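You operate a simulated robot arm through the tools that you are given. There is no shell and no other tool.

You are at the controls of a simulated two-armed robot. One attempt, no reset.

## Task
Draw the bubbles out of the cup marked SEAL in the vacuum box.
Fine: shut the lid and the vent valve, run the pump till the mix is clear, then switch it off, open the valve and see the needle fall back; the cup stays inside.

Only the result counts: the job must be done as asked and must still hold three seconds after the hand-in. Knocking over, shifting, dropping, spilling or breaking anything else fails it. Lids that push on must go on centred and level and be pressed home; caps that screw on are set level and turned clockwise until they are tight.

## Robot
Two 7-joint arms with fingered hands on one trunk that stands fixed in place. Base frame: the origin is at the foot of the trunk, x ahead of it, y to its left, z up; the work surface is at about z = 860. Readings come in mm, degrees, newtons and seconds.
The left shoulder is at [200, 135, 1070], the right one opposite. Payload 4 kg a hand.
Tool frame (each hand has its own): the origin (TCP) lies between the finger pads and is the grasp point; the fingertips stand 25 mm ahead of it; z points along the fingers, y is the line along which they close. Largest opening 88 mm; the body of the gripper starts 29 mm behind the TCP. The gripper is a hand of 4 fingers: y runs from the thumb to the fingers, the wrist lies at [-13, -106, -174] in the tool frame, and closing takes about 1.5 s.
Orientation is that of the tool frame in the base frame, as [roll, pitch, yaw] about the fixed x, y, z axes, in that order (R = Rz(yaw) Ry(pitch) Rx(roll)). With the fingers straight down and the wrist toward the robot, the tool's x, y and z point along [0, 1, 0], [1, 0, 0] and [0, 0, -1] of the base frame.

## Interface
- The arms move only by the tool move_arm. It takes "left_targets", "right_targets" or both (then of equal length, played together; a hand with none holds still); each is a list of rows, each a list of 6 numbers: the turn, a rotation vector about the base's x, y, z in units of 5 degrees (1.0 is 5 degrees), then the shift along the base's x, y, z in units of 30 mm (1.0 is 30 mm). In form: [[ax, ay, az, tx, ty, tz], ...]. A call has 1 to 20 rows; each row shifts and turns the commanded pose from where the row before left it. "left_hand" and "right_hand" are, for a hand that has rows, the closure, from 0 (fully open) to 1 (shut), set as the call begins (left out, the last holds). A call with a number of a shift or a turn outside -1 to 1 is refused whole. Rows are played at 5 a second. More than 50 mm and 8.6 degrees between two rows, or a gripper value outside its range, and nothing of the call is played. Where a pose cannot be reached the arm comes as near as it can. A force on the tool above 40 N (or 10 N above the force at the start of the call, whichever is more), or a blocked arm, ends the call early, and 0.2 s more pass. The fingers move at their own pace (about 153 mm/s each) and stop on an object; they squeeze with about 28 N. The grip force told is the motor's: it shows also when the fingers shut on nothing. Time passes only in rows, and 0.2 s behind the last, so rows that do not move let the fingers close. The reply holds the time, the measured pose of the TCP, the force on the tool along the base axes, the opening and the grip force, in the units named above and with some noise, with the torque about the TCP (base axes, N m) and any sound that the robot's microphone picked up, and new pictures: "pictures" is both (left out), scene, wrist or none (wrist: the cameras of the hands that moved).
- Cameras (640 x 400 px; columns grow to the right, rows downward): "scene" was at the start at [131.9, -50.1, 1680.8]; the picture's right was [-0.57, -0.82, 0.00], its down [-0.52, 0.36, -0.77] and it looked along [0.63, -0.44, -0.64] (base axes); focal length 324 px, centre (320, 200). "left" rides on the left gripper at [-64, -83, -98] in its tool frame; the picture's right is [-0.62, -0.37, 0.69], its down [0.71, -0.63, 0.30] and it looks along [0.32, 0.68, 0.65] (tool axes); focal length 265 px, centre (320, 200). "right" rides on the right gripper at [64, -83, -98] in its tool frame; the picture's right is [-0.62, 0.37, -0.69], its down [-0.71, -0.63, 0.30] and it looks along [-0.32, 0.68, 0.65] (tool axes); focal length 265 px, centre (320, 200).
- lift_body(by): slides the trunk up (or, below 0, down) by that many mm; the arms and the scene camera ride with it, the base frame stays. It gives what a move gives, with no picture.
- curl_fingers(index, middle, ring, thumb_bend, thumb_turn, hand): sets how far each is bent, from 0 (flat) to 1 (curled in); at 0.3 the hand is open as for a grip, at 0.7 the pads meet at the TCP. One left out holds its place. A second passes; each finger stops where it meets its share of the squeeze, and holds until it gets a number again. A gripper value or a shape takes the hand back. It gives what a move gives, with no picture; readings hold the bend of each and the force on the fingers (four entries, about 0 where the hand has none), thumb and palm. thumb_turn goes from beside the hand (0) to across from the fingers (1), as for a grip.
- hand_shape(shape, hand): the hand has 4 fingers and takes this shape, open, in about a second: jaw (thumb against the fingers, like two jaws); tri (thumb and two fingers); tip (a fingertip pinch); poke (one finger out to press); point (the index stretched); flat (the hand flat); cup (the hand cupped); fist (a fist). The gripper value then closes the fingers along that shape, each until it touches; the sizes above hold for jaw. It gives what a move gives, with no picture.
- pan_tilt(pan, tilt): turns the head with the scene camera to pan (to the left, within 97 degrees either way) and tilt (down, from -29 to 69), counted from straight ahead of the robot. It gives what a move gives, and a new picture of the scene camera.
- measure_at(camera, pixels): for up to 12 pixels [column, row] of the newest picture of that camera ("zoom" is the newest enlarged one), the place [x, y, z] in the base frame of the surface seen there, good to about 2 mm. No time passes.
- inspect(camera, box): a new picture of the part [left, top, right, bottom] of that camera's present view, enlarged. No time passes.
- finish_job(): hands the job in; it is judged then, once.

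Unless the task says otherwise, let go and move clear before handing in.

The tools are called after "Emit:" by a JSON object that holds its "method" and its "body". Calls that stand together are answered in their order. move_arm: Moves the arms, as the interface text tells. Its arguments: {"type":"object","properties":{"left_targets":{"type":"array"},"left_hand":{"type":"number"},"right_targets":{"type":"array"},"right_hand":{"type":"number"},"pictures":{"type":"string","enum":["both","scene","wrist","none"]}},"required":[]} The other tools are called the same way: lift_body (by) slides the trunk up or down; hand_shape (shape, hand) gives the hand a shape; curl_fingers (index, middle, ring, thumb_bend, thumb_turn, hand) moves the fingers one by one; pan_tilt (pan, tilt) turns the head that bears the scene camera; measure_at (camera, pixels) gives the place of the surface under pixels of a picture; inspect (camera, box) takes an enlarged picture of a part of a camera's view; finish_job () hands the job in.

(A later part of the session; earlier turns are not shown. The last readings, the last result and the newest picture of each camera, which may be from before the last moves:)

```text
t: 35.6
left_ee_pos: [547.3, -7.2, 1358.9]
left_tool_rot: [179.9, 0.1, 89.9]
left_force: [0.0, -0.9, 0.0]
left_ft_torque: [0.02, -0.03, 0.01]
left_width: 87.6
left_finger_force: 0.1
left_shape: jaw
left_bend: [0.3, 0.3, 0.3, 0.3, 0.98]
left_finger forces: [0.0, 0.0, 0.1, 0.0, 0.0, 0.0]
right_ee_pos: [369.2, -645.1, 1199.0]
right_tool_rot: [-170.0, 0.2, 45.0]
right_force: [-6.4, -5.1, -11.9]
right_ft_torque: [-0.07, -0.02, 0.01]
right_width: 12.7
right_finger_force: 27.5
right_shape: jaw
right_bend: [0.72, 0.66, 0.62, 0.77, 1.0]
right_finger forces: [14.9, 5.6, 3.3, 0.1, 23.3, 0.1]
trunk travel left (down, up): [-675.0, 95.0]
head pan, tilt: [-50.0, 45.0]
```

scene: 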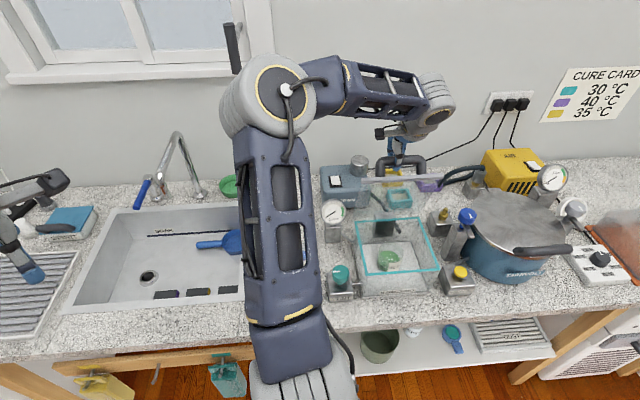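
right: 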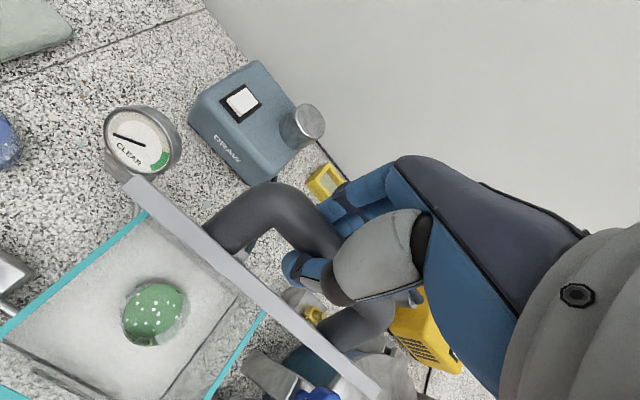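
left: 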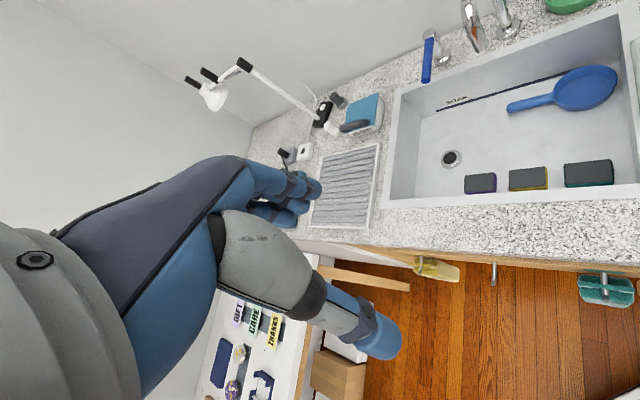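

Lid at about 20°, forces modest (12 N down, 8 N sideways). I'll continue to 40°, trimming slightly down and sideways.

Emit:
{"method": "move_arm", "body": {"right_targets": [[-0.707, -0.707, 0, -0.472, 0.432, -0.12], [-0.707, -0.707, 0, -0.455, 0.435, -0.16], [-0.707, -0.707, 0, -0.434, 0.434, -0.2], [-0.707, -0.707, 0, -0.422, 0.422, -0.253]], "right_hand": 1, "pictures": "both"}}

```text
t: 36.6
left_ee_pos: [547.3, -6.0, 1359.6]
left_tool_rot: [-179.9, 0.0, 90.0]
left_force: [0.5, 0.5, 0.2]
left_ft_torque: [0.01, -0.02, 0.02]
left_width: 87.5
left_finger_force: 0.1
left_shape: jaw
left_bend: [0.3, 0.3, 0.3, 0.3, 0.98]
left_finger forces: [0.1, 0.0, 0.0, 0.0, 0.1, 0.0]
right_ee_pos: [314.6, -593.1, 1176.3]
right_tool_rot: [169.9, 0.1, 45.1]
right_force: [3.5, -1.8, -8.5]
right_ft_torque: [0.02, -0.06, 0.07]
right_width: 12.7
right_finger_force: 27.9
right_shape: jaw
right_bend: [0.73, 0.67, 0.62, 0.77, 1.0]
right_finger forces: [14.1, 4.9, 3.1, 0.0, 22.0, 0.0]
trunk travel left (down, up): [-675.0, 95.0]
head pan, tilt: [-50.0, 45.0]
```

scene: 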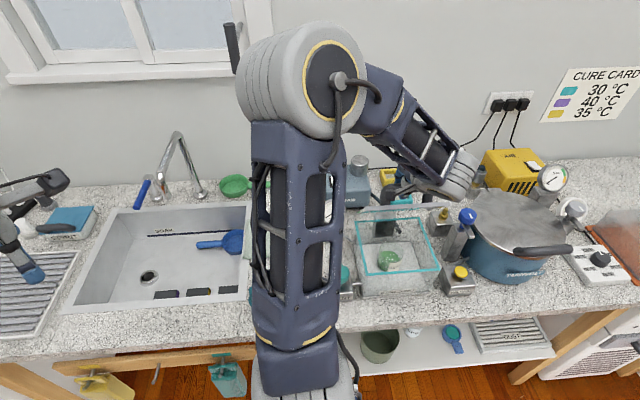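
right: 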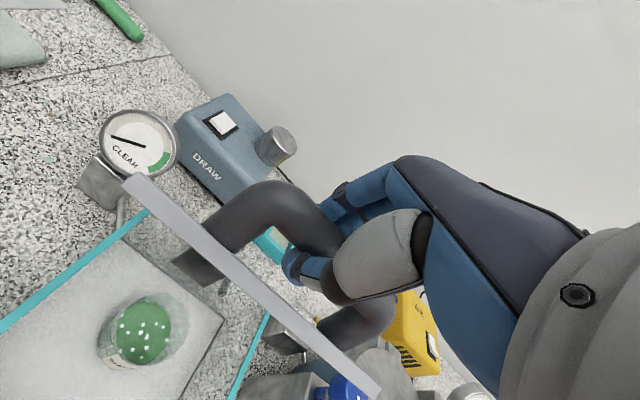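

Lid at 40°, and the hand matches the computed arc within 1 mm. I'll continue to 60°.

Emit:
{"method": "move_arm", "body": {"right_targets": [[-0.707, -0.707, 0, -0.403, 0.403, -0.303], [-0.707, -0.707, 0, -0.384, 0.384, -0.353], [-0.707, -0.707, 0, -0.361, 0.361, -0.4], [-0.707, -0.707, 0, -0.332, 0.332, -0.44]], "right_hand": 1, "pictures": "both"}}

```text
t: 37.6
left_ee_pos: [546.6, -6.2, 1360.1]
left_tool_rot: [180.0, 0.0, 90.0]
left_force: [-0.5, 0.3, -0.6]
left_ft_torque: [-0.02, -0.02, 0.01]
left_width: 87.6
left_finger_force: 0.1
left_shape: jaw
left_bend: [0.3, 0.3, 0.3, 0.3, 0.98]
left_finger forces: [0.1, 0.0, 0.0, 0.0, 0.0, 0.0]
right_ee_pos: [269.7, -548.8, 1130.2]
right_tool_rot: [150.0, 0.1, 44.9]
right_force: [14.3, -13.0, -20.0]
right_ft_torque: [-0.03, -0.1, 0.15]
right_width: 11.9
right_finger_force: 28.2
right_shape: jaw
right_bend: [0.72, 0.66, 0.62, 0.77, 1.0]
right_finger forces: [18.2, 7.9, 5.1, 0.0, 24.6, 0.0]
trunk travel left (down, up): [-675.0, 95.0]
head pan, tilt: [-50.0, 45.0]
```

scene: 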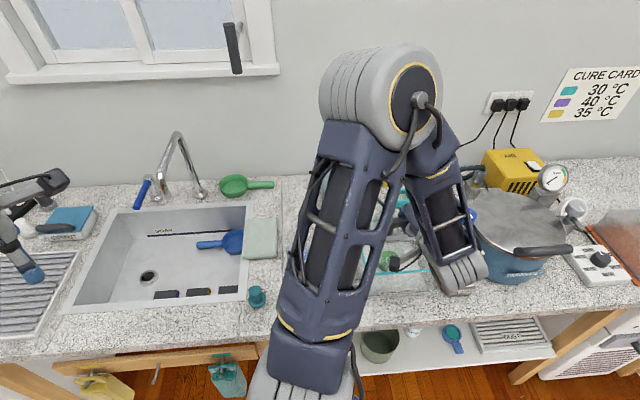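
right: 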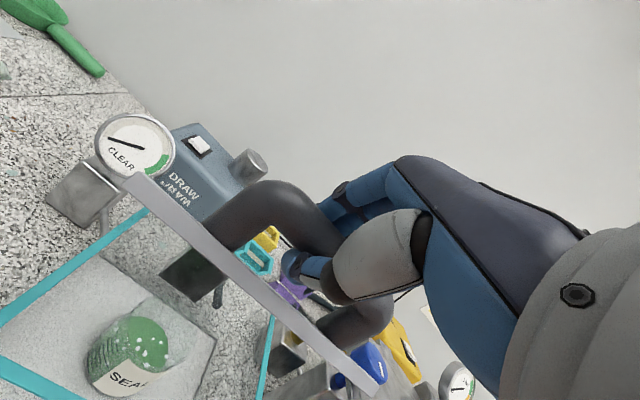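

At 60° the handle pulls the hand inward by about 28 N, so my arc is ~3 mm too wide here. I'll correct inward and go on to 70°.

Emit:
{"method": "move_arm", "body": {"right_targets": [[-0.3, -0.3, 0, -0.05, 0.05, -0.3], [-0.4, -0.4, 0, -0.205, 0.205, -0.25], [-0.707, -0.707, 0, -0.275, 0.275, -0.517]], "right_hand": 1, "pictures": "both"}}

```text
t: 38.4
left_ee_pos: [547.6, -6.0, 1360.3]
left_tool_rot: [-180.0, 0.0, 90.1]
left_force: [0.6, 0.2, 0.6]
left_ft_torque: [-0.01, 0.01, -0.01]
left_width: 87.3
left_finger_force: 0.1
left_shape: jaw
left_bend: [0.3, 0.3, 0.3, 0.3, 0.98]
left_finger forces: [0.0, 0.0, 0.1, 0.0, 0.0, 0.0]
right_ee_pos: [254.7, -532.6, 1100.0]
right_tool_rot: [140.2, 0.1, 45.0]
right_force: [10.8, -8.2, -11.2]
right_ft_torque: [-0.02, -0.05, 0.1]
right_width: 12.3
right_finger_force: 27.9
right_shape: jaw
right_bend: [0.73, 0.67, 0.63, 0.78, 1.0]
right_finger forces: [16.3, 6.2, 4.1, 0.0, 23.0, 0.0]
trunk travel left (down, up): [-675.0, 95.0]
head pan, tilt: [-50.0, 45.0]
```

scene: 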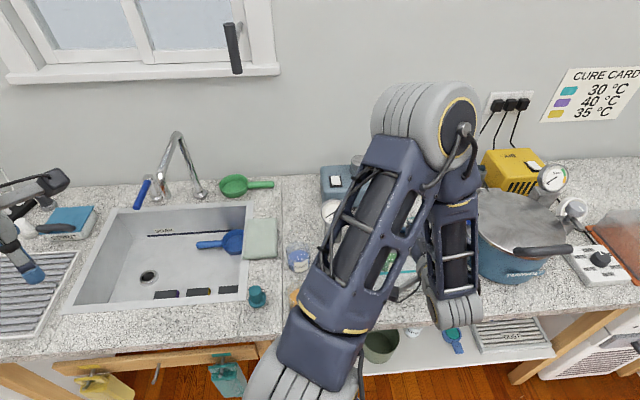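
right: 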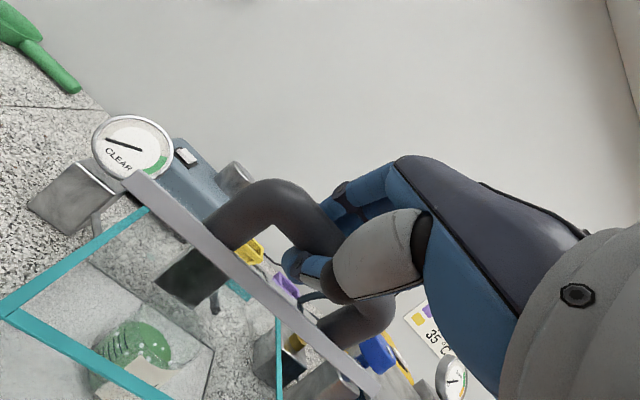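

Lid at 70°, pull down to 17 N inward. I'll trim inward a bit more and go to 80° with less hand rotation (the tube can slip in the grip).

Emit:
{"method": "move_arm", "body": {"right_targets": [[-0.4, -0.4, 0, -0.2, 0.2, -0.57], [-0.4, -0.4, 0, -0.19, 0.19, -0.573]], "right_hand": 1, "pictures": "both"}}

```text
t: 39.0
left_ee_pos: [547.3, -5.9, 1360.6]
left_tool_rot: [-180.0, 0.0, 89.9]
left_force: [0.0, 0.2, 0.1]
left_ft_torque: [-0.01, 0.0, 0.01]
left_width: 87.4
left_finger_force: 0.0
left_shape: jaw
left_bend: [0.3, 0.3, 0.3, 0.3, 0.98]
left_finger forces: [0.0, 0.1, 0.0, 0.0, 0.0, 0.0]
right_ee_pos: [242.0, -521.9, 1065.7]
right_tool_rot: [134.4, 0.1, 44.9]
right_force: [5.0, -3.9, -4.2]
right_ft_torque: [-0.06, -0.04, 0.08]
right_width: 12.5
right_finger_force: 28.1
right_shape: jaw
right_bend: [0.73, 0.72, 0.64, 0.78, 1.0]
right_finger forces: [13.7, 4.3, 2.9, 0.1, 21.9, 0.0]
trunk travel left (down, up): [-675.0, 95.0]
head pan, tilt: [-50.0, 45.0]
```

scene: 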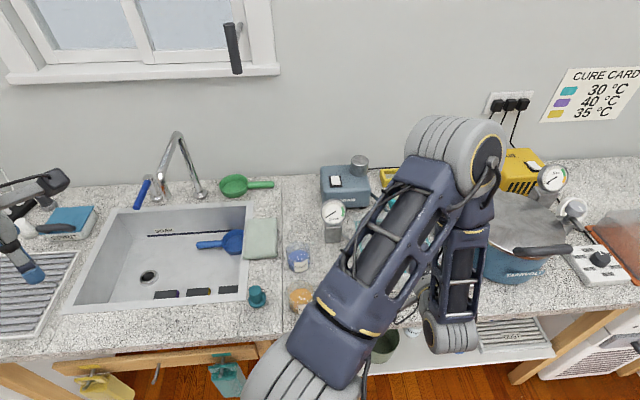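
right: 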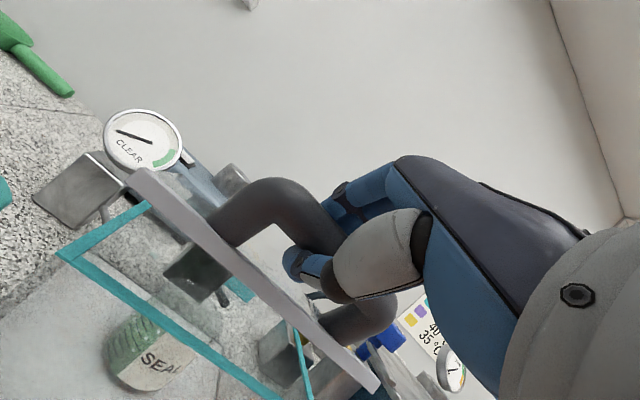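

Lid at 80°, forces small (about 7 N). I'll continue down to roughly 90° slowly.

Emit:
{"method": "move_arm", "body": {"right_targets": [[-0.2, -0.2, 0, -0.083, 0.083, -0.29], [-0.2, -0.2, 0, -0.08, 0.08, -0.295], [-0.2, -0.2, 0, -0.065, 0.065, -0.3]], "right_hand": 1, "pictures": "both"}}

```text
t: 39.8
left_ee_pos: [547.3, -4.5, 1359.3]
left_tool_rot: [180.0, 0.0, 90.0]
left_force: [0.6, 0.5, -0.1]
left_ft_torque: [-0.04, -0.02, -0.02]
left_width: 87.8
left_finger_force: 0.0
left_shape: jaw
left_bend: [0.3, 0.3, 0.3, 0.3, 0.98]
left_finger forces: [0.0, 0.1, 0.0, 0.0, 0.0, 0.0]
right_ee_pos: [234.7, -513.8, 1039.6]
right_tool_rot: [130.2, 0.0, 45.1]
right_force: [12.7, -9.5, -4.4]
right_ft_torque: [-0.13, -0.13, 0.06]
right_width: 12.5
right_finger_force: 27.7
right_shape: jaw
right_bend: [0.73, 0.72, 0.64, 0.78, 1.0]
right_finger forces: [15.1, 5.1, 3.3, 0.0, 23.7, 0.0]
trunk travel left (down, up): [-675.0, 95.0]
head pan, tilt: [-50.0, 45.0]
```

scene: 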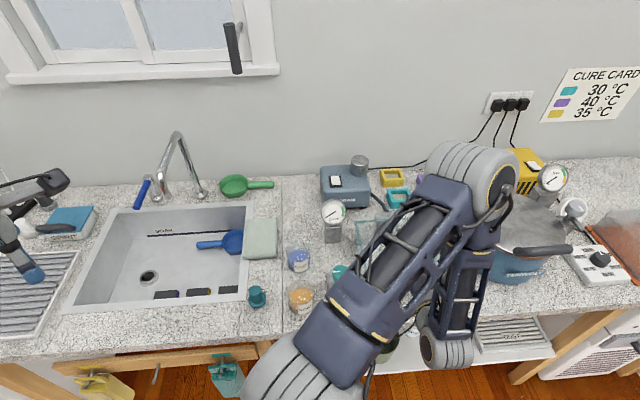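
right: 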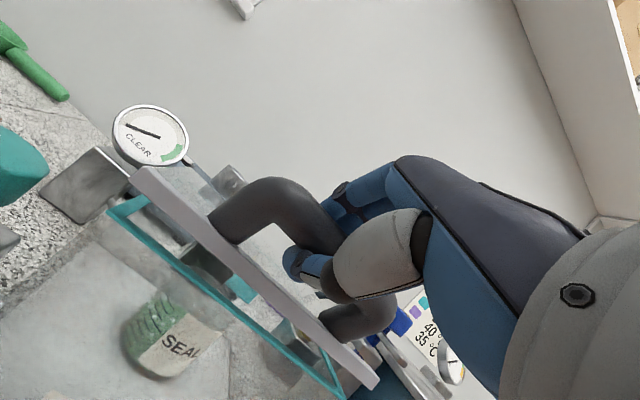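

Nearly shut; the hand is pulled inward by ~16 N. I'll trim inward and lower the last stretch in small steps until the lid seats.

Emit:
{"method": "move_arm", "body": {"right_targets": [[-0.2, -0.2, 0, 0.03, -0.03, -0.27], [-0.2, -0.2, 0, -0.02, 0.02, -0.2], [0, 0, 0, 0, 0, -0.1]], "right_hand": 1, "pictures": "both"}}

Emit:
{"method": "inspect", "body": {"camera": "right", "box": [60, 140, 420, 400]}}

```text
t: 40.6
left_ee_pos: [547.2, -5.3, 1359.4]
left_tool_rot: [-180.0, 0.0, 90.0]
left_force: [0.6, -0.2, 0.7]
left_ft_torque: [-0.02, -0.02, 0.02]
left_width: 87.3
left_finger_force: 0.0
left_shape: jaw
left_bend: [0.3, 0.3, 0.3, 0.3, 0.98]
left_finger forces: [0.1, 0.0, 0.0, 0.1, 0.0, 0.0]
right_ee_pos: [235.6, -514.6, 1022.1]
right_tool_rot: [127.4, 0.0, 44.8]
right_force: [-0.5, 1.4, 0.4]
right_ft_torque: [0.02, 0.0, 0.04]
right_width: 13.0
right_finger_force: 28.2
right_shape: jaw
right_bend: [0.73, 0.72, 0.71, 0.8, 1.0]
right_finger forces: [12.7, 1.9, 2.2, 0.0, 18.1, 0.0]
trunk travel left (down, up): [-675.0, 95.0]
head pan, tilt: [-50.0, 45.0]
```

scene: 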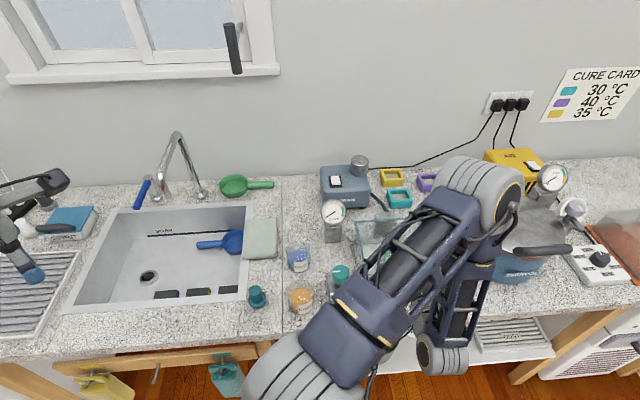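
right: 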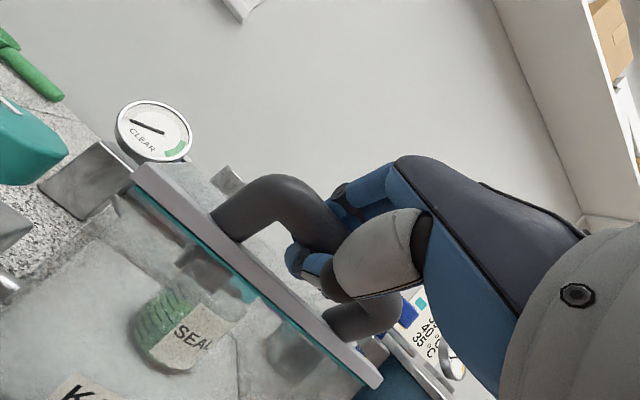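

```text
1.54 times, centred on (240, 270) of right
```

zoom: 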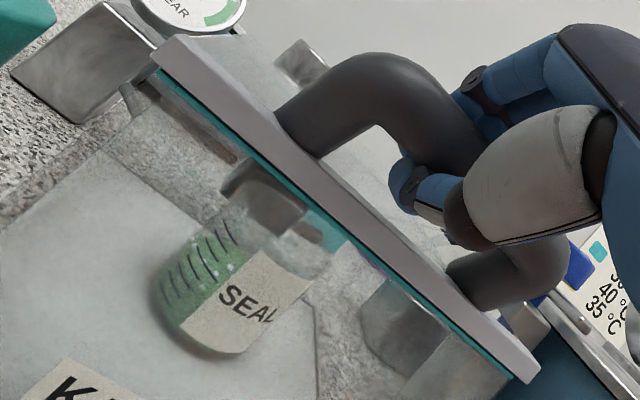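

The bar now sits just at the teal rim (zoom (330,190)–(520,380)). I'll press down a few millimetres to see whether it is seated.

Emit:
{"method": "move_arm", "body": {"right_targets": [[0, 0, 0, 0, 0, -0.1], [0, 0, 0, 0, 0, -0.1]], "right_hand": 1, "pictures": "wrist"}}

Emit:
{"method": "inspect", "body": {"camera": "right", "box": [60, 140, 420, 400]}}

```text
t: 41.2
left_ee_pos: [547.2, -5.4, 1360.4]
left_tool_rot: [180.0, 0.1, 90.0]
left_force: [0.4, 0.3, 0.2]
left_ft_torque: [0.0, 0.01, 0.02]
left_width: 87.7
left_finger_force: 0.1
left_shape: jaw
left_bend: [0.3, 0.3, 0.3, 0.3, 0.98]
left_finger forces: [0.1, 0.0, 0.0, 0.0, 0.0, 0.0]
right_ee_pos: [235.7, -515.2, 1018.8]
right_tool_rot: [127.2, 0.0, 45.0]
right_force: [-0.5, -2.1, 9.0]
right_ft_torque: [0.0, -0.08, -0.01]
right_width: 11.8
right_finger_force: 28.0
right_shape: jaw
right_bend: [0.73, 0.73, 0.71, 0.81, 1.0]
right_finger forces: [14.7, 0.5, 2.5, 0.0, 15.5, 0.1]
trunk travel left (down, up): [-675.0, 95.0]
head pan, tilt: [-50.0, 45.0]
```

right: 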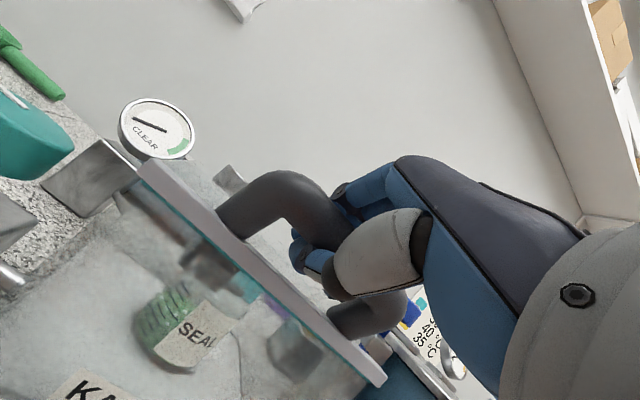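

```text
1.54 times, centred on (240, 270) of right
```

zoom: 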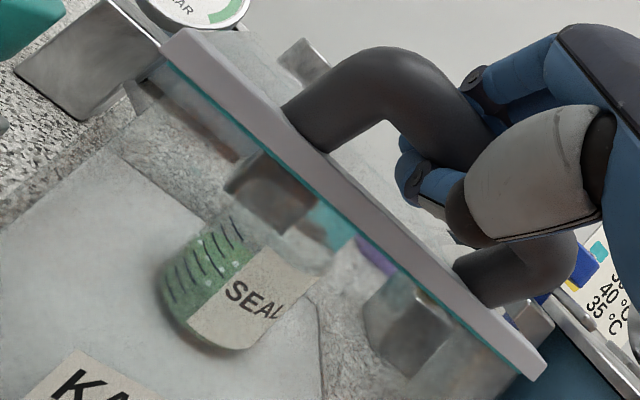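

The 9 N upward force shows the lid is seated on the gasket. I'll open the hand and back off along the finger direction.

Emit:
{"method": "move_arm", "body": {"right_targets": [[0, 0, 0, 0, 0, 0], [0, 0, 0, 0, 0, 0], [0, 0, 0, 0, 0, 0], [0, 0, 0, 0, 0, 0], [0, 0, 0, 0, 0, 0], [0, 0, 0, 0, 0, 0]], "right_hand": 0, "pictures": "wrist"}}

Emit:
{"method": "inspect", "body": {"camera": "right", "box": [60, 140, 420, 400]}}

```text
t: 42.6
left_ee_pos: [547.9, -6.3, 1360.1]
left_tool_rot: [179.9, 0.1, 89.9]
left_force: [1.1, 0.3, -0.3]
left_ft_torque: [0.01, -0.02, 0.0]
left_width: 87.8
left_finger_force: 0.2
left_shape: jaw
left_bend: [0.3, 0.3, 0.3, 0.3, 0.98]
left_finger forces: [0.0, 0.0, 0.0, 0.1, 0.0, 0.0]
right_ee_pos: [236.2, -515.1, 1017.2]
right_tool_rot: [127.4, 0.0, 45.0]
right_force: [-1.0, -0.4, 0.4]
right_ft_torque: [0.01, 0.03, -0.01]
right_width: 87.7
right_finger_force: 0.0
right_shape: jaw
right_bend: [0.3, 0.3, 0.3, 0.3, 0.98]
right_finger forces: [0.0, 0.0, 0.0, 0.1, 0.0, 0.0]
trunk travel left (down, up): [-675.0, 95.0]
head pan, tilt: [-50.0, 45.0]
```

right: 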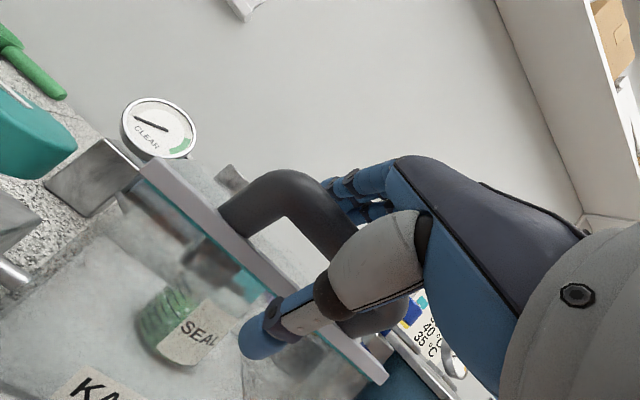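

```text
1.54 times, centred on (240, 270) of right
```

zoom: 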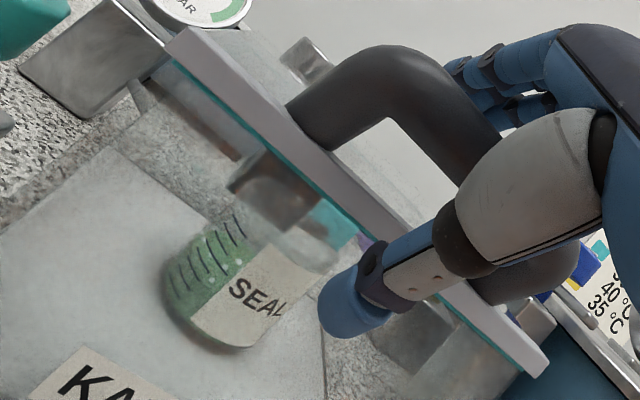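

The hand is open and the lid stays shut. I'll withdraw 50 mm back along the finger direction, then check.

Emit:
{"method": "move_arm", "body": {"right_targets": [[0, 0, 0, -0.31, 0.31, 0.34], [0, 0, 0, -0.31, 0.31, 0.34], [0, 0, 0, -0.31, 0.31, 0.34]], "right_hand": 0, "pictures": "wrist"}}

```text
t: 43.4
left_ee_pos: [546.0, -5.9, 1360.4]
left_tool_rot: [-179.9, 0.0, 89.9]
left_force: [-0.1, -0.1, 0.3]
left_ft_torque: [0.0, 0.01, 0.0]
left_width: 87.6
left_finger_force: 0.1
left_shape: jaw
left_bend: [0.3, 0.3, 0.3, 0.3, 0.98]
left_finger forces: [0.0, 0.0, 0.0, 0.1, 0.1, 0.0]
right_ee_pos: [209.1, -485.4, 1046.3]
right_tool_rot: [127.4, 0.0, 44.9]
right_force: [0.6, -0.1, -0.2]
right_ft_torque: [0.01, -0.01, 0.0]
right_width: 87.5
right_finger_force: 0.1
right_shape: jaw
right_bend: [0.3, 0.3, 0.3, 0.3, 0.98]
right_finger forces: [0.0, 0.0, 0.0, 0.0, 0.0, 0.0]
trunk travel left (down, up): [-675.0, 95.0]
head pan, tilt: [-50.0, 45.0]
```

right: 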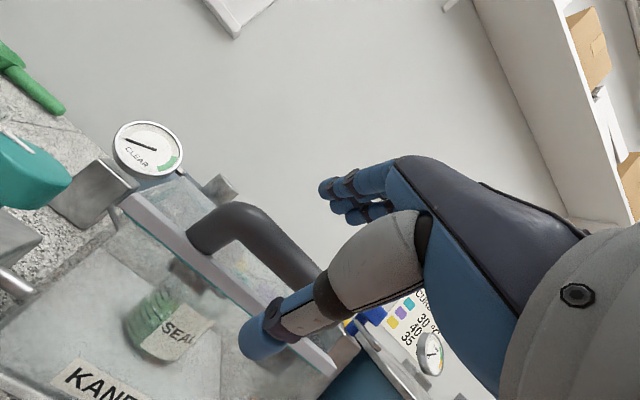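

The hand is clear of the handle and the lid stays down. I'll rise, bring the hand upright again, and look at the box and valve.

Emit:
{"method": "move_arm", "body": {"right_targets": [[0, 0, 0, 0, 0, 1], [0, 0, 0, 0, 0, 1], [0, 0, 0, 0, 0, 1], [0, 0, 0, 0, 0, 1], [0.707, 0.707, 0, 0, 0, 0.6], [0.707, 0.707, 0, 0, 0, 0.4], [0.707, 0.707, 0, 0, 0, 0], [0.707, 0.707, 0, 0, 0, 0], [0.707, 0.707, 0, 0, 0, 0], [0.707, 0.707, 0, 0, 0, 0], [0.707, 0.707, 0, 0, 0, 0], [0.707, 0.707, 0, 0, 0, 0], [0.707, 0.707, 0, 0, 0, 0], [0.707, 0.707, 0, 0, 0, 0], [0.36, 0.36, 0, 0, 0, 0]], "right_hand": 0, "pictures": "both"}}

```text
t: 46.6
left_ee_pos: [546.8, -5.5, 1360.5]
left_tool_rot: [179.9, 0.0, 89.9]
left_force: [0.0, -0.6, -0.5]
left_ft_torque: [0.02, 0.01, 0.03]
left_width: 87.7
left_finger_force: 0.0
left_shape: jaw
left_bend: [0.3, 0.3, 0.3, 0.3, 0.98]
left_finger forces: [0.1, 0.0, 0.1, 0.1, 0.1, 0.0]
right_ee_pos: [203.4, -493.7, 1195.2]
right_tool_rot: [179.9, 0.0, 44.8]
right_force: [0.4, -0.3, -0.8]
right_ft_torque: [-0.04, 0.01, 0.02]
right_width: 87.6
right_finger_force: 0.1
right_shape: jaw
right_bend: [0.3, 0.3, 0.3, 0.3, 0.98]
right_finger forces: [0.1, 0.1, 0.0, 0.1, 0.0, 0.0]
right hand out of reach, approached as far as the arm can: row 4
trunk travel left (down, up): [-675.0, 95.0]
head pan, tilt: [-50.0, 45.0]
```

scene: 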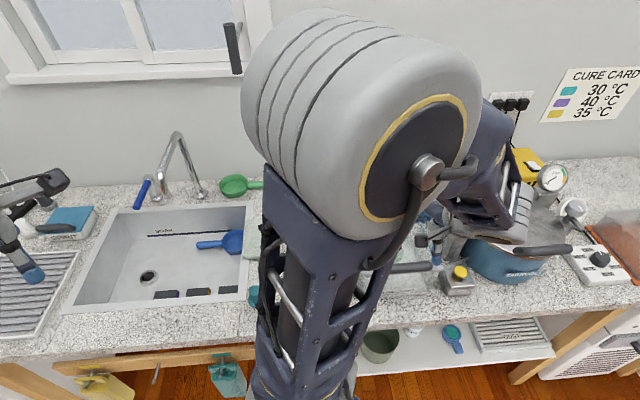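
right: 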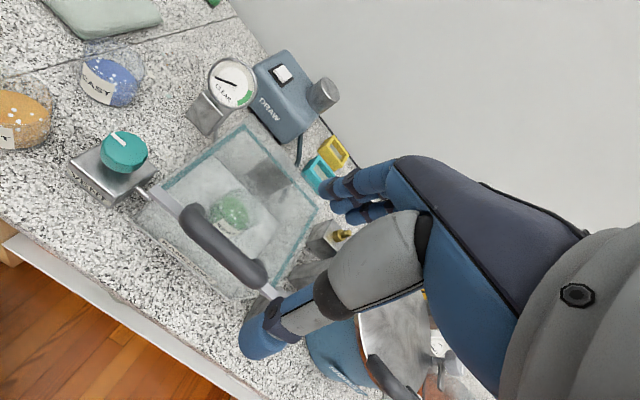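

The lid lies flat and shut with its handle at (222,245), the cup visible inside. I'll look closely at the valve (123,150) and gauge (232,82).

Emit:
{"method": "inspect", "body": {"camera": "right", "box": [60, 50, 340, 250]}}

Emit:
{"method": "inspect", "body": {"camera": "right", "box": [60, 110, 180, 210]}}

Emit:
{"method": "measure_at", "body": {"camera": "zoom", "pixels": [[325, 145], [240, 155], [415, 140], [320, 85], [325, 215], [300, 120], [340, 240], [200, 200], [320, 300], [450, 190], [265, 105], [390, 190]]}}

Emit:
{"method": "measure_at", "body": {"camera": "scene", "pixels": [[300, 380], [330, 330], [290, 390], [350, 370], [260, 300], [360, 180], [500, 190]]}}

```text
2.00 times, centred on (200, 150) of right
```

zoom: 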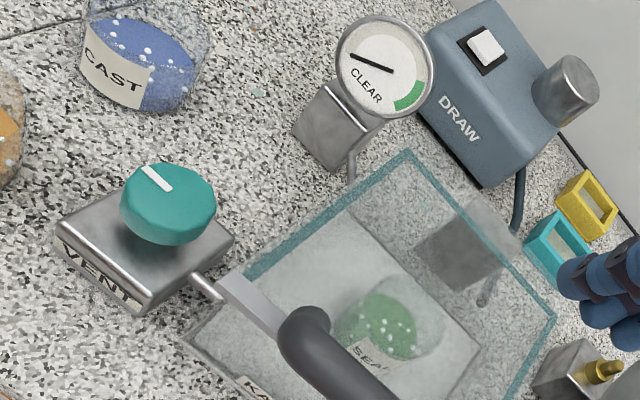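

```text
4.00 times, centred on (120, 160) of right
```

zoom: 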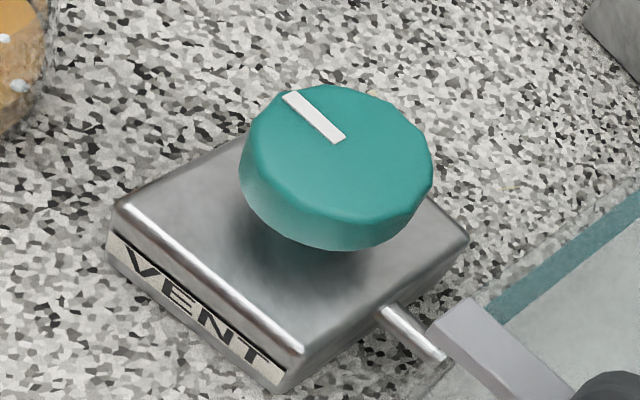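

```text
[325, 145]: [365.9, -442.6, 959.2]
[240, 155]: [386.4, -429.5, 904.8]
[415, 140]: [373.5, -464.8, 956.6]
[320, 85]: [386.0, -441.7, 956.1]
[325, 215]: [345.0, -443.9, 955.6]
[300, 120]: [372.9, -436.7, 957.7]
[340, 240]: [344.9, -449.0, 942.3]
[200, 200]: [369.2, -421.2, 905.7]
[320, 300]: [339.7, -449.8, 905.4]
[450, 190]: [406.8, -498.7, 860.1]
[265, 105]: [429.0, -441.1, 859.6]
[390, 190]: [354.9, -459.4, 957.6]
```

```text
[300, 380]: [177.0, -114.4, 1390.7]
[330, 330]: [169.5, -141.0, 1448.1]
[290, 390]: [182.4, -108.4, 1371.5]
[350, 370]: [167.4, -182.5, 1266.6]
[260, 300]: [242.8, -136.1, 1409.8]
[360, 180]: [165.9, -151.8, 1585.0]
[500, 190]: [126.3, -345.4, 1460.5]
```

The knob is centred near (366,-447), about 43 mm across, z 930–957, its mark pointing left (away from the box) along the pipe. I'll move the right hand over it with the hand turned 45° counter-clockwise, so a clockwise quarter turn stays in reach.

Emit:
{"method": "move_arm", "body": {"right_targets": [[0, 0, 1, 0.6, 0.17, 0], [0, 0, 1, 0.6, 0.17, 0], [0, 0, 1, 0.6, 0.17, 0], [0, 0, 1, 0.6, 0.17, -0.3], [0, 0, 1, 0.6, 0.17, -0.5], [0, 0, 1, 0.6, 0.17, -0.7], [0, 0, 1, 0.6, 0.17, -0.8], [0, 0, 1, 0.6, 0.17, -0.8], [0, 0, 1, 0.6, 0.17, -0.7]], "right_hand": 0, "pictures": "both"}}

```text
t: 48.6
left_ee_pos: [547.6, -5.2, 1358.9]
left_tool_rot: [180.0, 0.0, 90.0]
left_force: [0.8, 0.6, -0.3]
left_ft_torque: [-0.03, -0.04, -0.04]
left_width: 87.5
left_finger_force: 0.1
left_shape: jaw
left_bend: [0.3, 0.3, 0.3, 0.3, 0.98]
left_finger forces: [0.0, 0.1, 0.0, 0.0, 0.0, 0.0]
right_ee_pos: [366.0, -445.5, 1079.4]
right_tool_rot: [179.8, 0.0, 90.0]
right_force: [-0.9, 0.2, 0.3]
right_ft_torque: [0.0, -0.02, 0.0]
right_width: 88.1
right_finger_force: 0.1
right_shape: jaw
right_bend: [0.3, 0.3, 0.3, 0.3, 0.98]
right_finger forces: [0.0, 0.0, 0.0, 0.0, 0.0, 0.0]
trunk travel left (down, up): [-675.0, 95.0]
head pan, tilt: [-50.0, 45.0]
```

scene: 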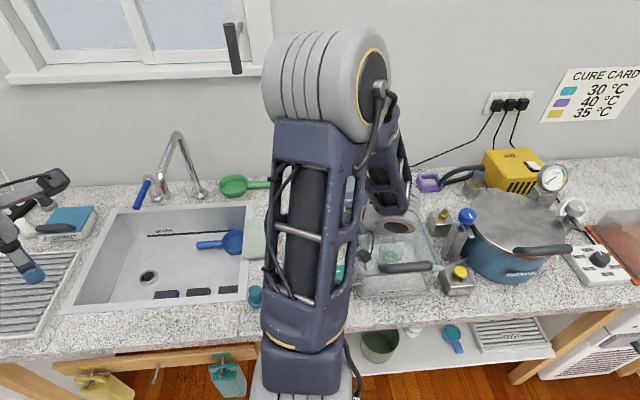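
right: 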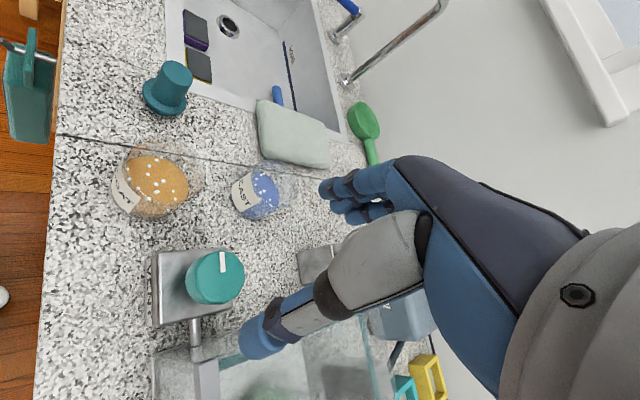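

The pose was reached well. I'll zoom to check the knob's alignment under the hand (a centred knob top should be at about (222,271)).

Emit:
{"method": "inspect", "body": {"camera": "right", "box": [140, 220, 300, 340]}}

Emit:
{"method": "measure_at", "body": {"camera": "zoom", "pixels": [[255, 190], [262, 145], [160, 190], [345, 165], [255, 108], [255, 245], [200, 130], [330, 220], [110, 110], [190, 330], [200, 370], [230, 390]]}}

```text
3.33 times, centred on (220, 280) of right
```

zoom: 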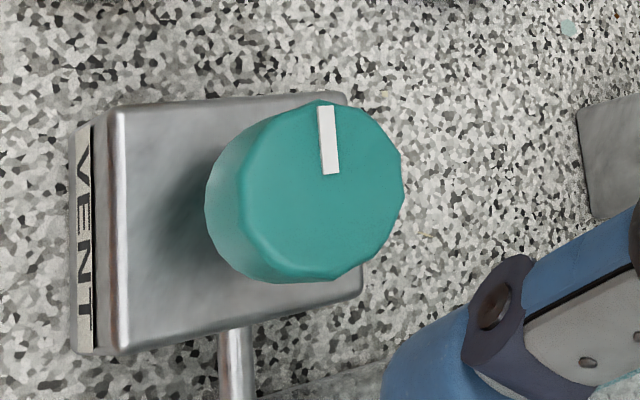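

```text
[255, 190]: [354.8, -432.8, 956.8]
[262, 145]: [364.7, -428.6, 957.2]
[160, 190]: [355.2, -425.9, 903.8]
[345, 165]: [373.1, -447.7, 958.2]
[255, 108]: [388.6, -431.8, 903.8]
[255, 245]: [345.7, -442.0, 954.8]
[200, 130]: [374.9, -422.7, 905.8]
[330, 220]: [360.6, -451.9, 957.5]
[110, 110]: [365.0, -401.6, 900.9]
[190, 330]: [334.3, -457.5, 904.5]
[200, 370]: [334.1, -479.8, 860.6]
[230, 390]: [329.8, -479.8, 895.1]
```

The knob top's ellipse centre is near (220.6,277), suggesting it is a few mm nearer the robot than my estimate. I'll measure its top edges directly.

Emit:
{"method": "measure_at", "body": {"camera": "zoom", "pixels": [[246, 195], [396, 185], [345, 108], [300, 270], [290, 118], [380, 140], [360, 258], [255, 150], [322, 190], [331, 172], [325, 110], [270, 255]]}}

```text
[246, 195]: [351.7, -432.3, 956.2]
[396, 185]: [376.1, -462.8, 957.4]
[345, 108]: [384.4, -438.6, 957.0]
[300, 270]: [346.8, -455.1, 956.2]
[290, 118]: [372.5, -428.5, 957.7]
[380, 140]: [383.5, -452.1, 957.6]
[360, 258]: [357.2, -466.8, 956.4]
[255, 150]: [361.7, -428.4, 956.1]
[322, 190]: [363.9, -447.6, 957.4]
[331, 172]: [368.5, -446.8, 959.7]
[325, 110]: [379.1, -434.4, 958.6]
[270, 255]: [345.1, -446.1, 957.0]
```

The knob's centre is (365,-447), radius ~21. I'll lower the open hand around it to z≈943.

Emit:
{"method": "move_arm", "body": {"right_targets": [[0, 0, 0, -0.03, 0.07, -0.9], [0, 0, 0, 0, 0, -0.9], [0, 0, 0, 0, 0, -0.9], [0, 0, 0, 0, 0, -0.9], [0, 0, 0, 0, 0, -0.6], [0, 0, 0, 0, 0, -0.3]], "right_hand": 0, "pictures": "wrist"}}

Emit:
{"method": "inspect", "body": {"camera": "right", "box": [160, 140, 480, 380]}}

```text
t: 50.0
left_ee_pos: [547.3, -6.2, 1359.4]
left_tool_rot: [-180.0, 0.0, 90.0]
left_force: [-0.4, 0.4, -0.7]
left_ft_torque: [0.01, 0.04, 0.02]
left_width: 87.6
left_finger_force: 0.0
left_shape: jaw
left_bend: [0.3, 0.3, 0.3, 0.3, 0.98]
left_finger forces: [0.0, 0.0, 0.0, 0.1, 0.0, 0.0]
right_ee_pos: [364.5, -444.1, 945.5]
right_tool_rot: [180.0, -0.1, 89.9]
right_force: [-0.5, 0.3, 0.1]
right_ft_torque: [-0.01, 0.0, 0.0]
right_width: 87.8
right_finger_force: 0.0
right_shape: jaw
right_bend: [0.3, 0.3, 0.3, 0.3, 0.98]
right_finger forces: [0.0, 0.0, 0.0, 0.0, 0.1, 0.0]
trunk travel left (down, up): [-675.0, 95.0]
head pan, tilt: [-50.0, 45.0]
```

right: 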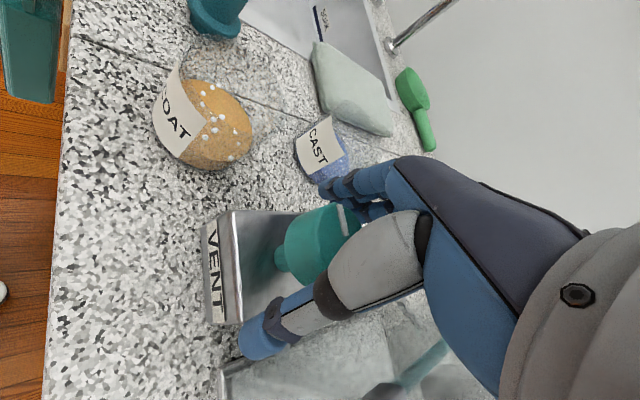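

```text
1.67 times, centred on (320, 260) of right
```

zoom: 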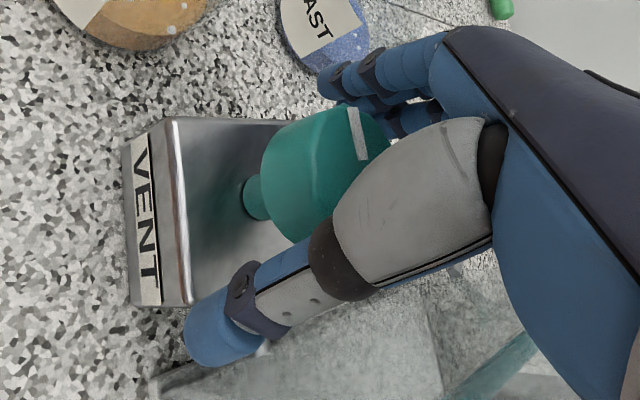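

The knob is between thumb and fingers with no contact. I'll close the hand on it.

Emit:
{"method": "move_arm", "body": {"right_targets": [[0, 0, 0, 0, 0, 0], [0, 0, 0, 0, 0, 0], [0, 0, 0, 0, 0, 0], [0, 0, 0, 0, 0, 0], [0, 0, 0, 0, 0, 0], [0, 0, 0, 0, 0, 0], [0, 0, 0, 0, 0, 0], [0, 0, 0, 0, 0, 0]], "right_hand": 1, "pictures": "wrist"}}

Emit:
{"method": "inspect", "body": {"camera": "right", "box": [160, 140, 480, 380]}}

```text
t: 51.8
left_ee_pos: [546.5, -6.2, 1358.9]
left_tool_rot: [180.0, 0.0, 90.0]
left_force: [-0.5, -0.7, -0.3]
left_ft_torque: [0.0, -0.02, -0.01]
left_width: 87.7
left_finger_force: 0.1
left_shape: jaw
left_bend: [0.3, 0.3, 0.3, 0.3, 0.98]
left_finger forces: [0.0, 0.1, 0.1, 0.0, 0.0, 0.0]
right_ee_pos: [363.2, -443.5, 944.9]
right_tool_rot: [-179.9, 0.0, 90.0]
right_force: [-3.1, 0.7, -22.4]
right_ft_torque: [0.05, 0.12, 0.06]
right_width: 31.6
right_finger_force: 28.2
right_shape: jaw
right_bend: [0.74, 0.5, 0.53, 0.73, 1.0]
right_finger forces: [15.6, 8.6, 3.3, 0.1, 29.9, 0.0]
trunk travel left (down, up): [-675.0, 95.0]
head pan, tilt: [-50.0, 45.0]
```

right: 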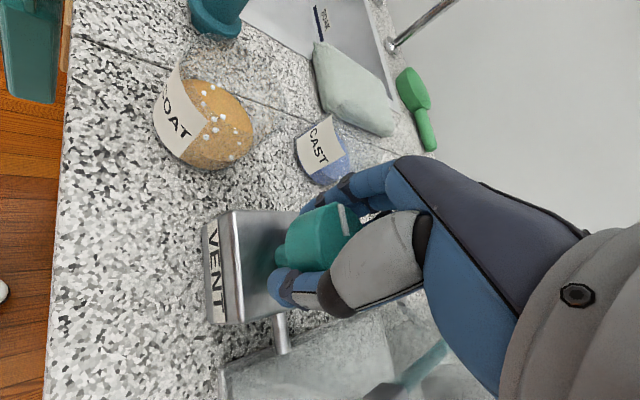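

```text
1.67 times, centred on (320, 260) of right
```

zoom: 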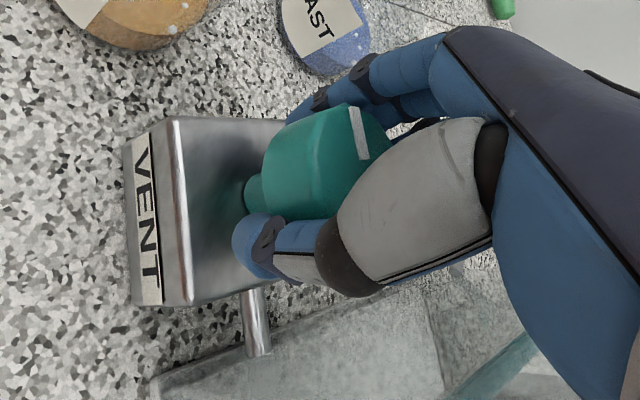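

The index (0.74) and thumb (0.73) curled under the knob's edge and pull it up with 22 N, so I'm gripping too low. I'll open, raise about 11 mm, re-centre and close again.

Emit:
{"method": "move_arm", "body": {"right_targets": [[0, 0, 0, 0, 0, 0], [0, 0, 0, 0, 0, 0], [0, 0, 0, 0, 0, 0], [0, 0, 0, 0, 0, 0], [0, 0, 0, 0.02, -0.1, 0.2], [0, 0, 0, 0.02, 0, 0.18]], "right_hand": 0, "pictures": "none"}}

Emit:
{"method": "move_arm", "body": {"right_targets": [[0, 0, 0, 0, 0, 0], [0, 0, 0, 0, 0, 0], [0, 0, 0, 0, 0, 0], [0, 0, 0, 0, 0, 0], [0, 0, 0, 0, 0, 0], [0, 0, 0, 0, 0, 0], [0, 0, 0, 0, 0, 0], [0, 0, 0, 0, 0, 0]], "right_hand": 1, "pictures": "wrist"}}

Emit:
{"method": "inspect", "body": {"camera": "right", "box": [160, 140, 480, 380]}}

```text
t: 53.2
left_ee_pos: [547.0, -6.6, 1359.7]
left_tool_rot: [-179.9, 0.1, 90.0]
left_force: [0.0, -0.4, 0.2]
left_ft_torque: [0.03, 0.05, 0.0]
left_width: 87.5
left_finger_force: 0.1
left_shape: jaw
left_bend: [0.3, 0.3, 0.3, 0.3, 0.98]
left_finger forces: [0.0, 0.0, 0.1, 0.0, 0.0, 0.0]
right_ee_pos: [365.6, -446.4, 958.0]
right_tool_rot: [180.0, -0.1, 90.0]
right_force: [0.8, 0.1, -0.1]
right_ft_torque: [-0.02, -0.01, 0.0]
right_width: 87.6
right_finger_force: 0.0
right_shape: jaw
right_bend: [0.3, 0.3, 0.3, 0.3, 0.98]
right_finger forces: [0.0, 0.0, 0.0, 0.0, 0.0, 0.0]
trunk travel left (down, up): [-675.0, 95.0]
head pan, tilt: [-50.0, 45.0]
```

```text
t: 55.0
left_ee_pos: [546.7, -5.7, 1359.6]
left_tool_rot: [-180.0, 0.0, 90.0]
left_force: [-0.5, -0.2, -0.3]
left_ft_torque: [0.01, -0.01, -0.02]
left_width: 87.6
left_finger_force: 0.1
left_shape: jaw
left_bend: [0.3, 0.3, 0.3, 0.3, 0.98]
left_finger forces: [0.0, 0.0, 0.0, 0.1, 0.0, 0.1]
right_ee_pos: [364.2, -447.2, 957.7]
right_tool_rot: [179.9, 0.0, 90.0]
right_force: [-4.8, -1.3, -1.9]
right_ft_torque: [-0.01, 0.09, 0.0]
right_width: 36.0
right_finger_force: 28.3
right_shape: jaw
right_bend: [0.74, 0.49, 0.52, 0.72, 1.0]
right_finger forces: [14.4, 7.1, 0.0, 0.0, 27.2, 0.0]
trunk travel left (down, up): [-675.0, 95.0]
head pan, tilt: [-50.0, 45.0]
```

right: 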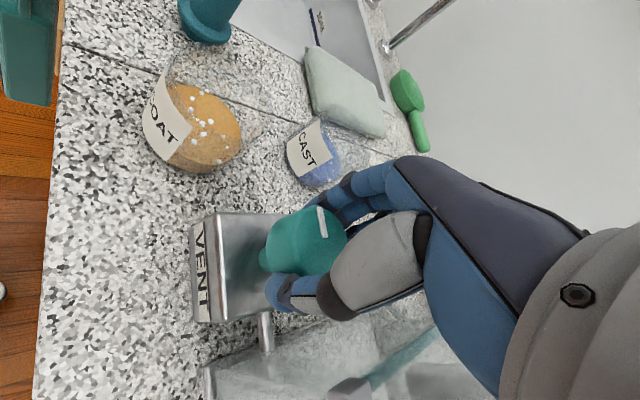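

```text
1.67 times, centred on (320, 260) of right
```

zoom: 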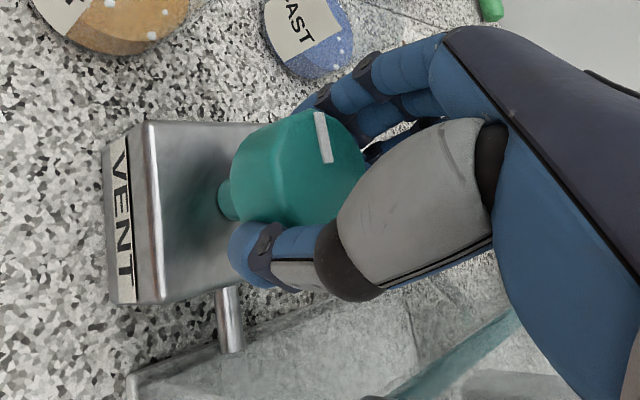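

The grip is now even with little vertical load (thumb 27 N, index 14 N, middle 7 N). I'll turn clockwise 15° and watch the torque and the mark.

Emit:
{"method": "move_arm", "body": {"right_targets": [[0, 0, -0.6, 0, 0, 0], [0, 0, -1, 0, 0, 0], [0, 0, -1, 0, 0, 0], [0, 0, -0.4, 0, 0, 0]], "right_hand": 1, "pictures": "wrist"}}

Emit:
{"method": "inspect", "body": {"camera": "right", "box": [160, 140, 480, 380]}}

```text
t: 56.0
left_ee_pos: [547.1, -4.9, 1359.7]
left_tool_rot: [-180.0, 0.1, 89.9]
left_force: [-0.2, 0.1, 0.3]
left_ft_torque: [-0.01, -0.02, 0.02]
left_width: 87.6
left_finger_force: 0.1
left_shape: jaw
left_bend: [0.3, 0.3, 0.3, 0.3, 0.98]
left_finger forces: [0.0, 0.0, 0.0, 0.1, 0.0, 0.1]
right_ee_pos: [367.0, -445.9, 957.3]
right_tool_rot: [-179.9, -0.1, 75.1]
right_force: [-6.6, 9.6, -6.4]
right_ft_torque: [0.2, 0.03, 0.24]
right_width: 33.8
right_finger_force: 27.8
right_shape: jaw
right_bend: [0.74, 0.49, 0.52, 0.72, 1.0]
right_finger forces: [14.3, 6.6, 0.1, 0.0, 29.2, 0.0]
trunk travel left (down, up): [-675.0, 95.0]
head pan, tilt: [-50.0, 45.0]
```

right: 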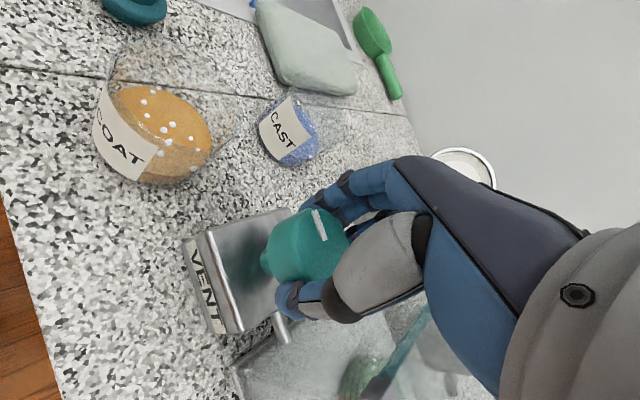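

```text
1.67 times, centred on (320, 260) of right
```

zoom: 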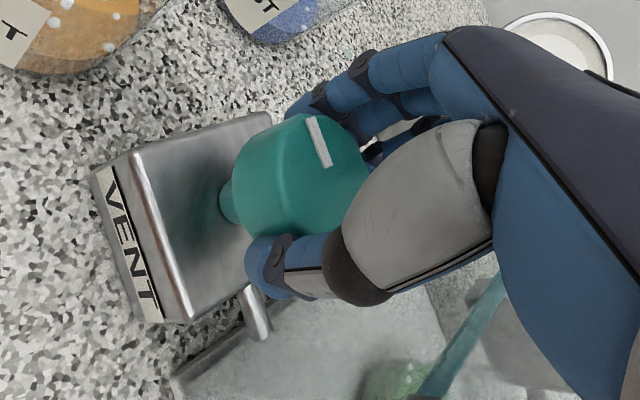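

The reaction torque is 0.24 Nm and the mark seems to have turned in the hand's view almost as much as the base did, so the knob may have slipped. I'll measure the mark's direction in the base frame.

Emit:
{"method": "measure_at", "body": {"camera": "zoom", "pixels": [[313, 121], [328, 161], [320, 140], [250, 135], [358, 155], [300, 120]]}}

Emit:
{"method": "inspect", "body": {"camera": "right", "box": [240, 180, 360, 300]}}

```text
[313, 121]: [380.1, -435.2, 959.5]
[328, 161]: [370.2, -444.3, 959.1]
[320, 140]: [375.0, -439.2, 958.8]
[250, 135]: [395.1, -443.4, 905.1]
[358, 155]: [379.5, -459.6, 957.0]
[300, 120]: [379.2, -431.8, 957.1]
```

```text
3.33 times, centred on (300, 240) of right
```

zoom: 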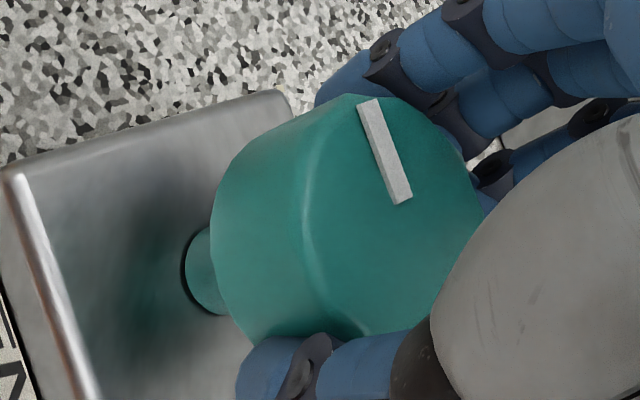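

The mark is still near 45° (pointing left), so the knob hardly turned clockwise: either slip or a stop. I'll test counter-clockwise gently by 30° and compare.

Emit:
{"method": "move_arm", "body": {"right_targets": [[0, 0, 1, 0, 0, 0], [0, 0, 1, 0, 0, 0], [0, 0, 1, 0, 0, 0], [0, 0, 0.6, 0, 0, 0], [0, 0, 0.6, 0, 0, 0]], "right_hand": 1, "pictures": "wrist"}}

Emit:
{"method": "inspect", "body": {"camera": "right", "box": [240, 160, 360, 280]}}

```text
t: 57.2
left_ee_pos: [546.8, -7.1, 1359.2]
left_tool_rot: [-180.0, 0.0, 90.0]
left_force: [0.2, 0.7, -0.2]
left_ft_torque: [0.02, -0.01, -0.02]
left_width: 87.6
left_finger_force: 0.0
left_shape: jaw
left_bend: [0.3, 0.3, 0.3, 0.3, 0.98]
left_finger forces: [0.0, 0.0, 0.0, 0.0, 0.1, 0.0]
right_ee_pos: [365.7, -448.0, 957.4]
right_tool_rot: [179.9, 0.0, 96.0]
right_force: [-8.2, -1.7, -4.1]
right_ft_torque: [-0.02, 0.17, -0.04]
right_width: 34.1
right_finger_force: 28.1
right_shape: jaw
right_bend: [0.74, 0.51, 0.52, 0.72, 1.0]
right_finger forces: [15.0, 7.2, 0.0, 0.0, 29.3, 0.0]
trunk travel left (down, up): [-675.0, 95.0]
head pan, tilt: [-50.0, 45.0]
```

right: 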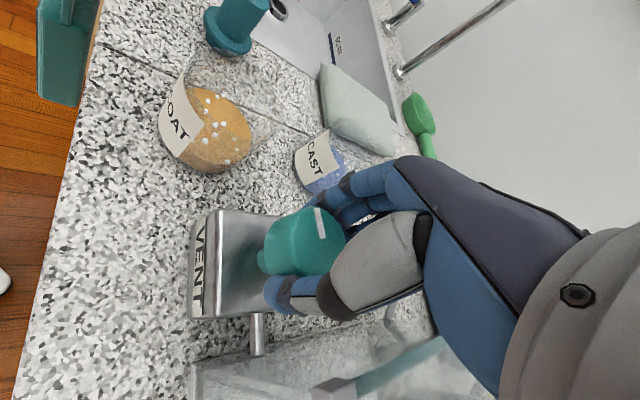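

```text
3.33 times, centred on (300, 220) of right
```

zoom: 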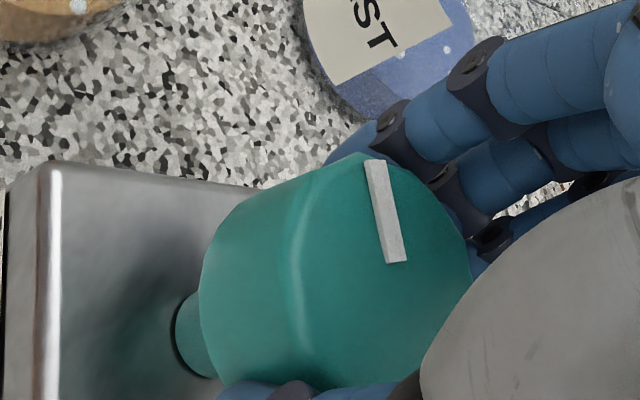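

The mark stayed nearly fixed in the hand while the hand turned 21° counter-clockwise with almost no torque, so the knob turned with it. I'll measure the mark's direction now.

Emit:
{"method": "measure_at", "body": {"camera": "zoom", "pixels": [[374, 165], [396, 257], [385, 210], [365, 160], [400, 262], [320, 180], [460, 230]]}}

```text
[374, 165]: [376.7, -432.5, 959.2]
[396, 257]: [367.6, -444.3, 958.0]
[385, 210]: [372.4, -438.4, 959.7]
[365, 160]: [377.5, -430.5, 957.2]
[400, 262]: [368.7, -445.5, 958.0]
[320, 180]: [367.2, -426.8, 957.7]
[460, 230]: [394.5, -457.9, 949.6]
```

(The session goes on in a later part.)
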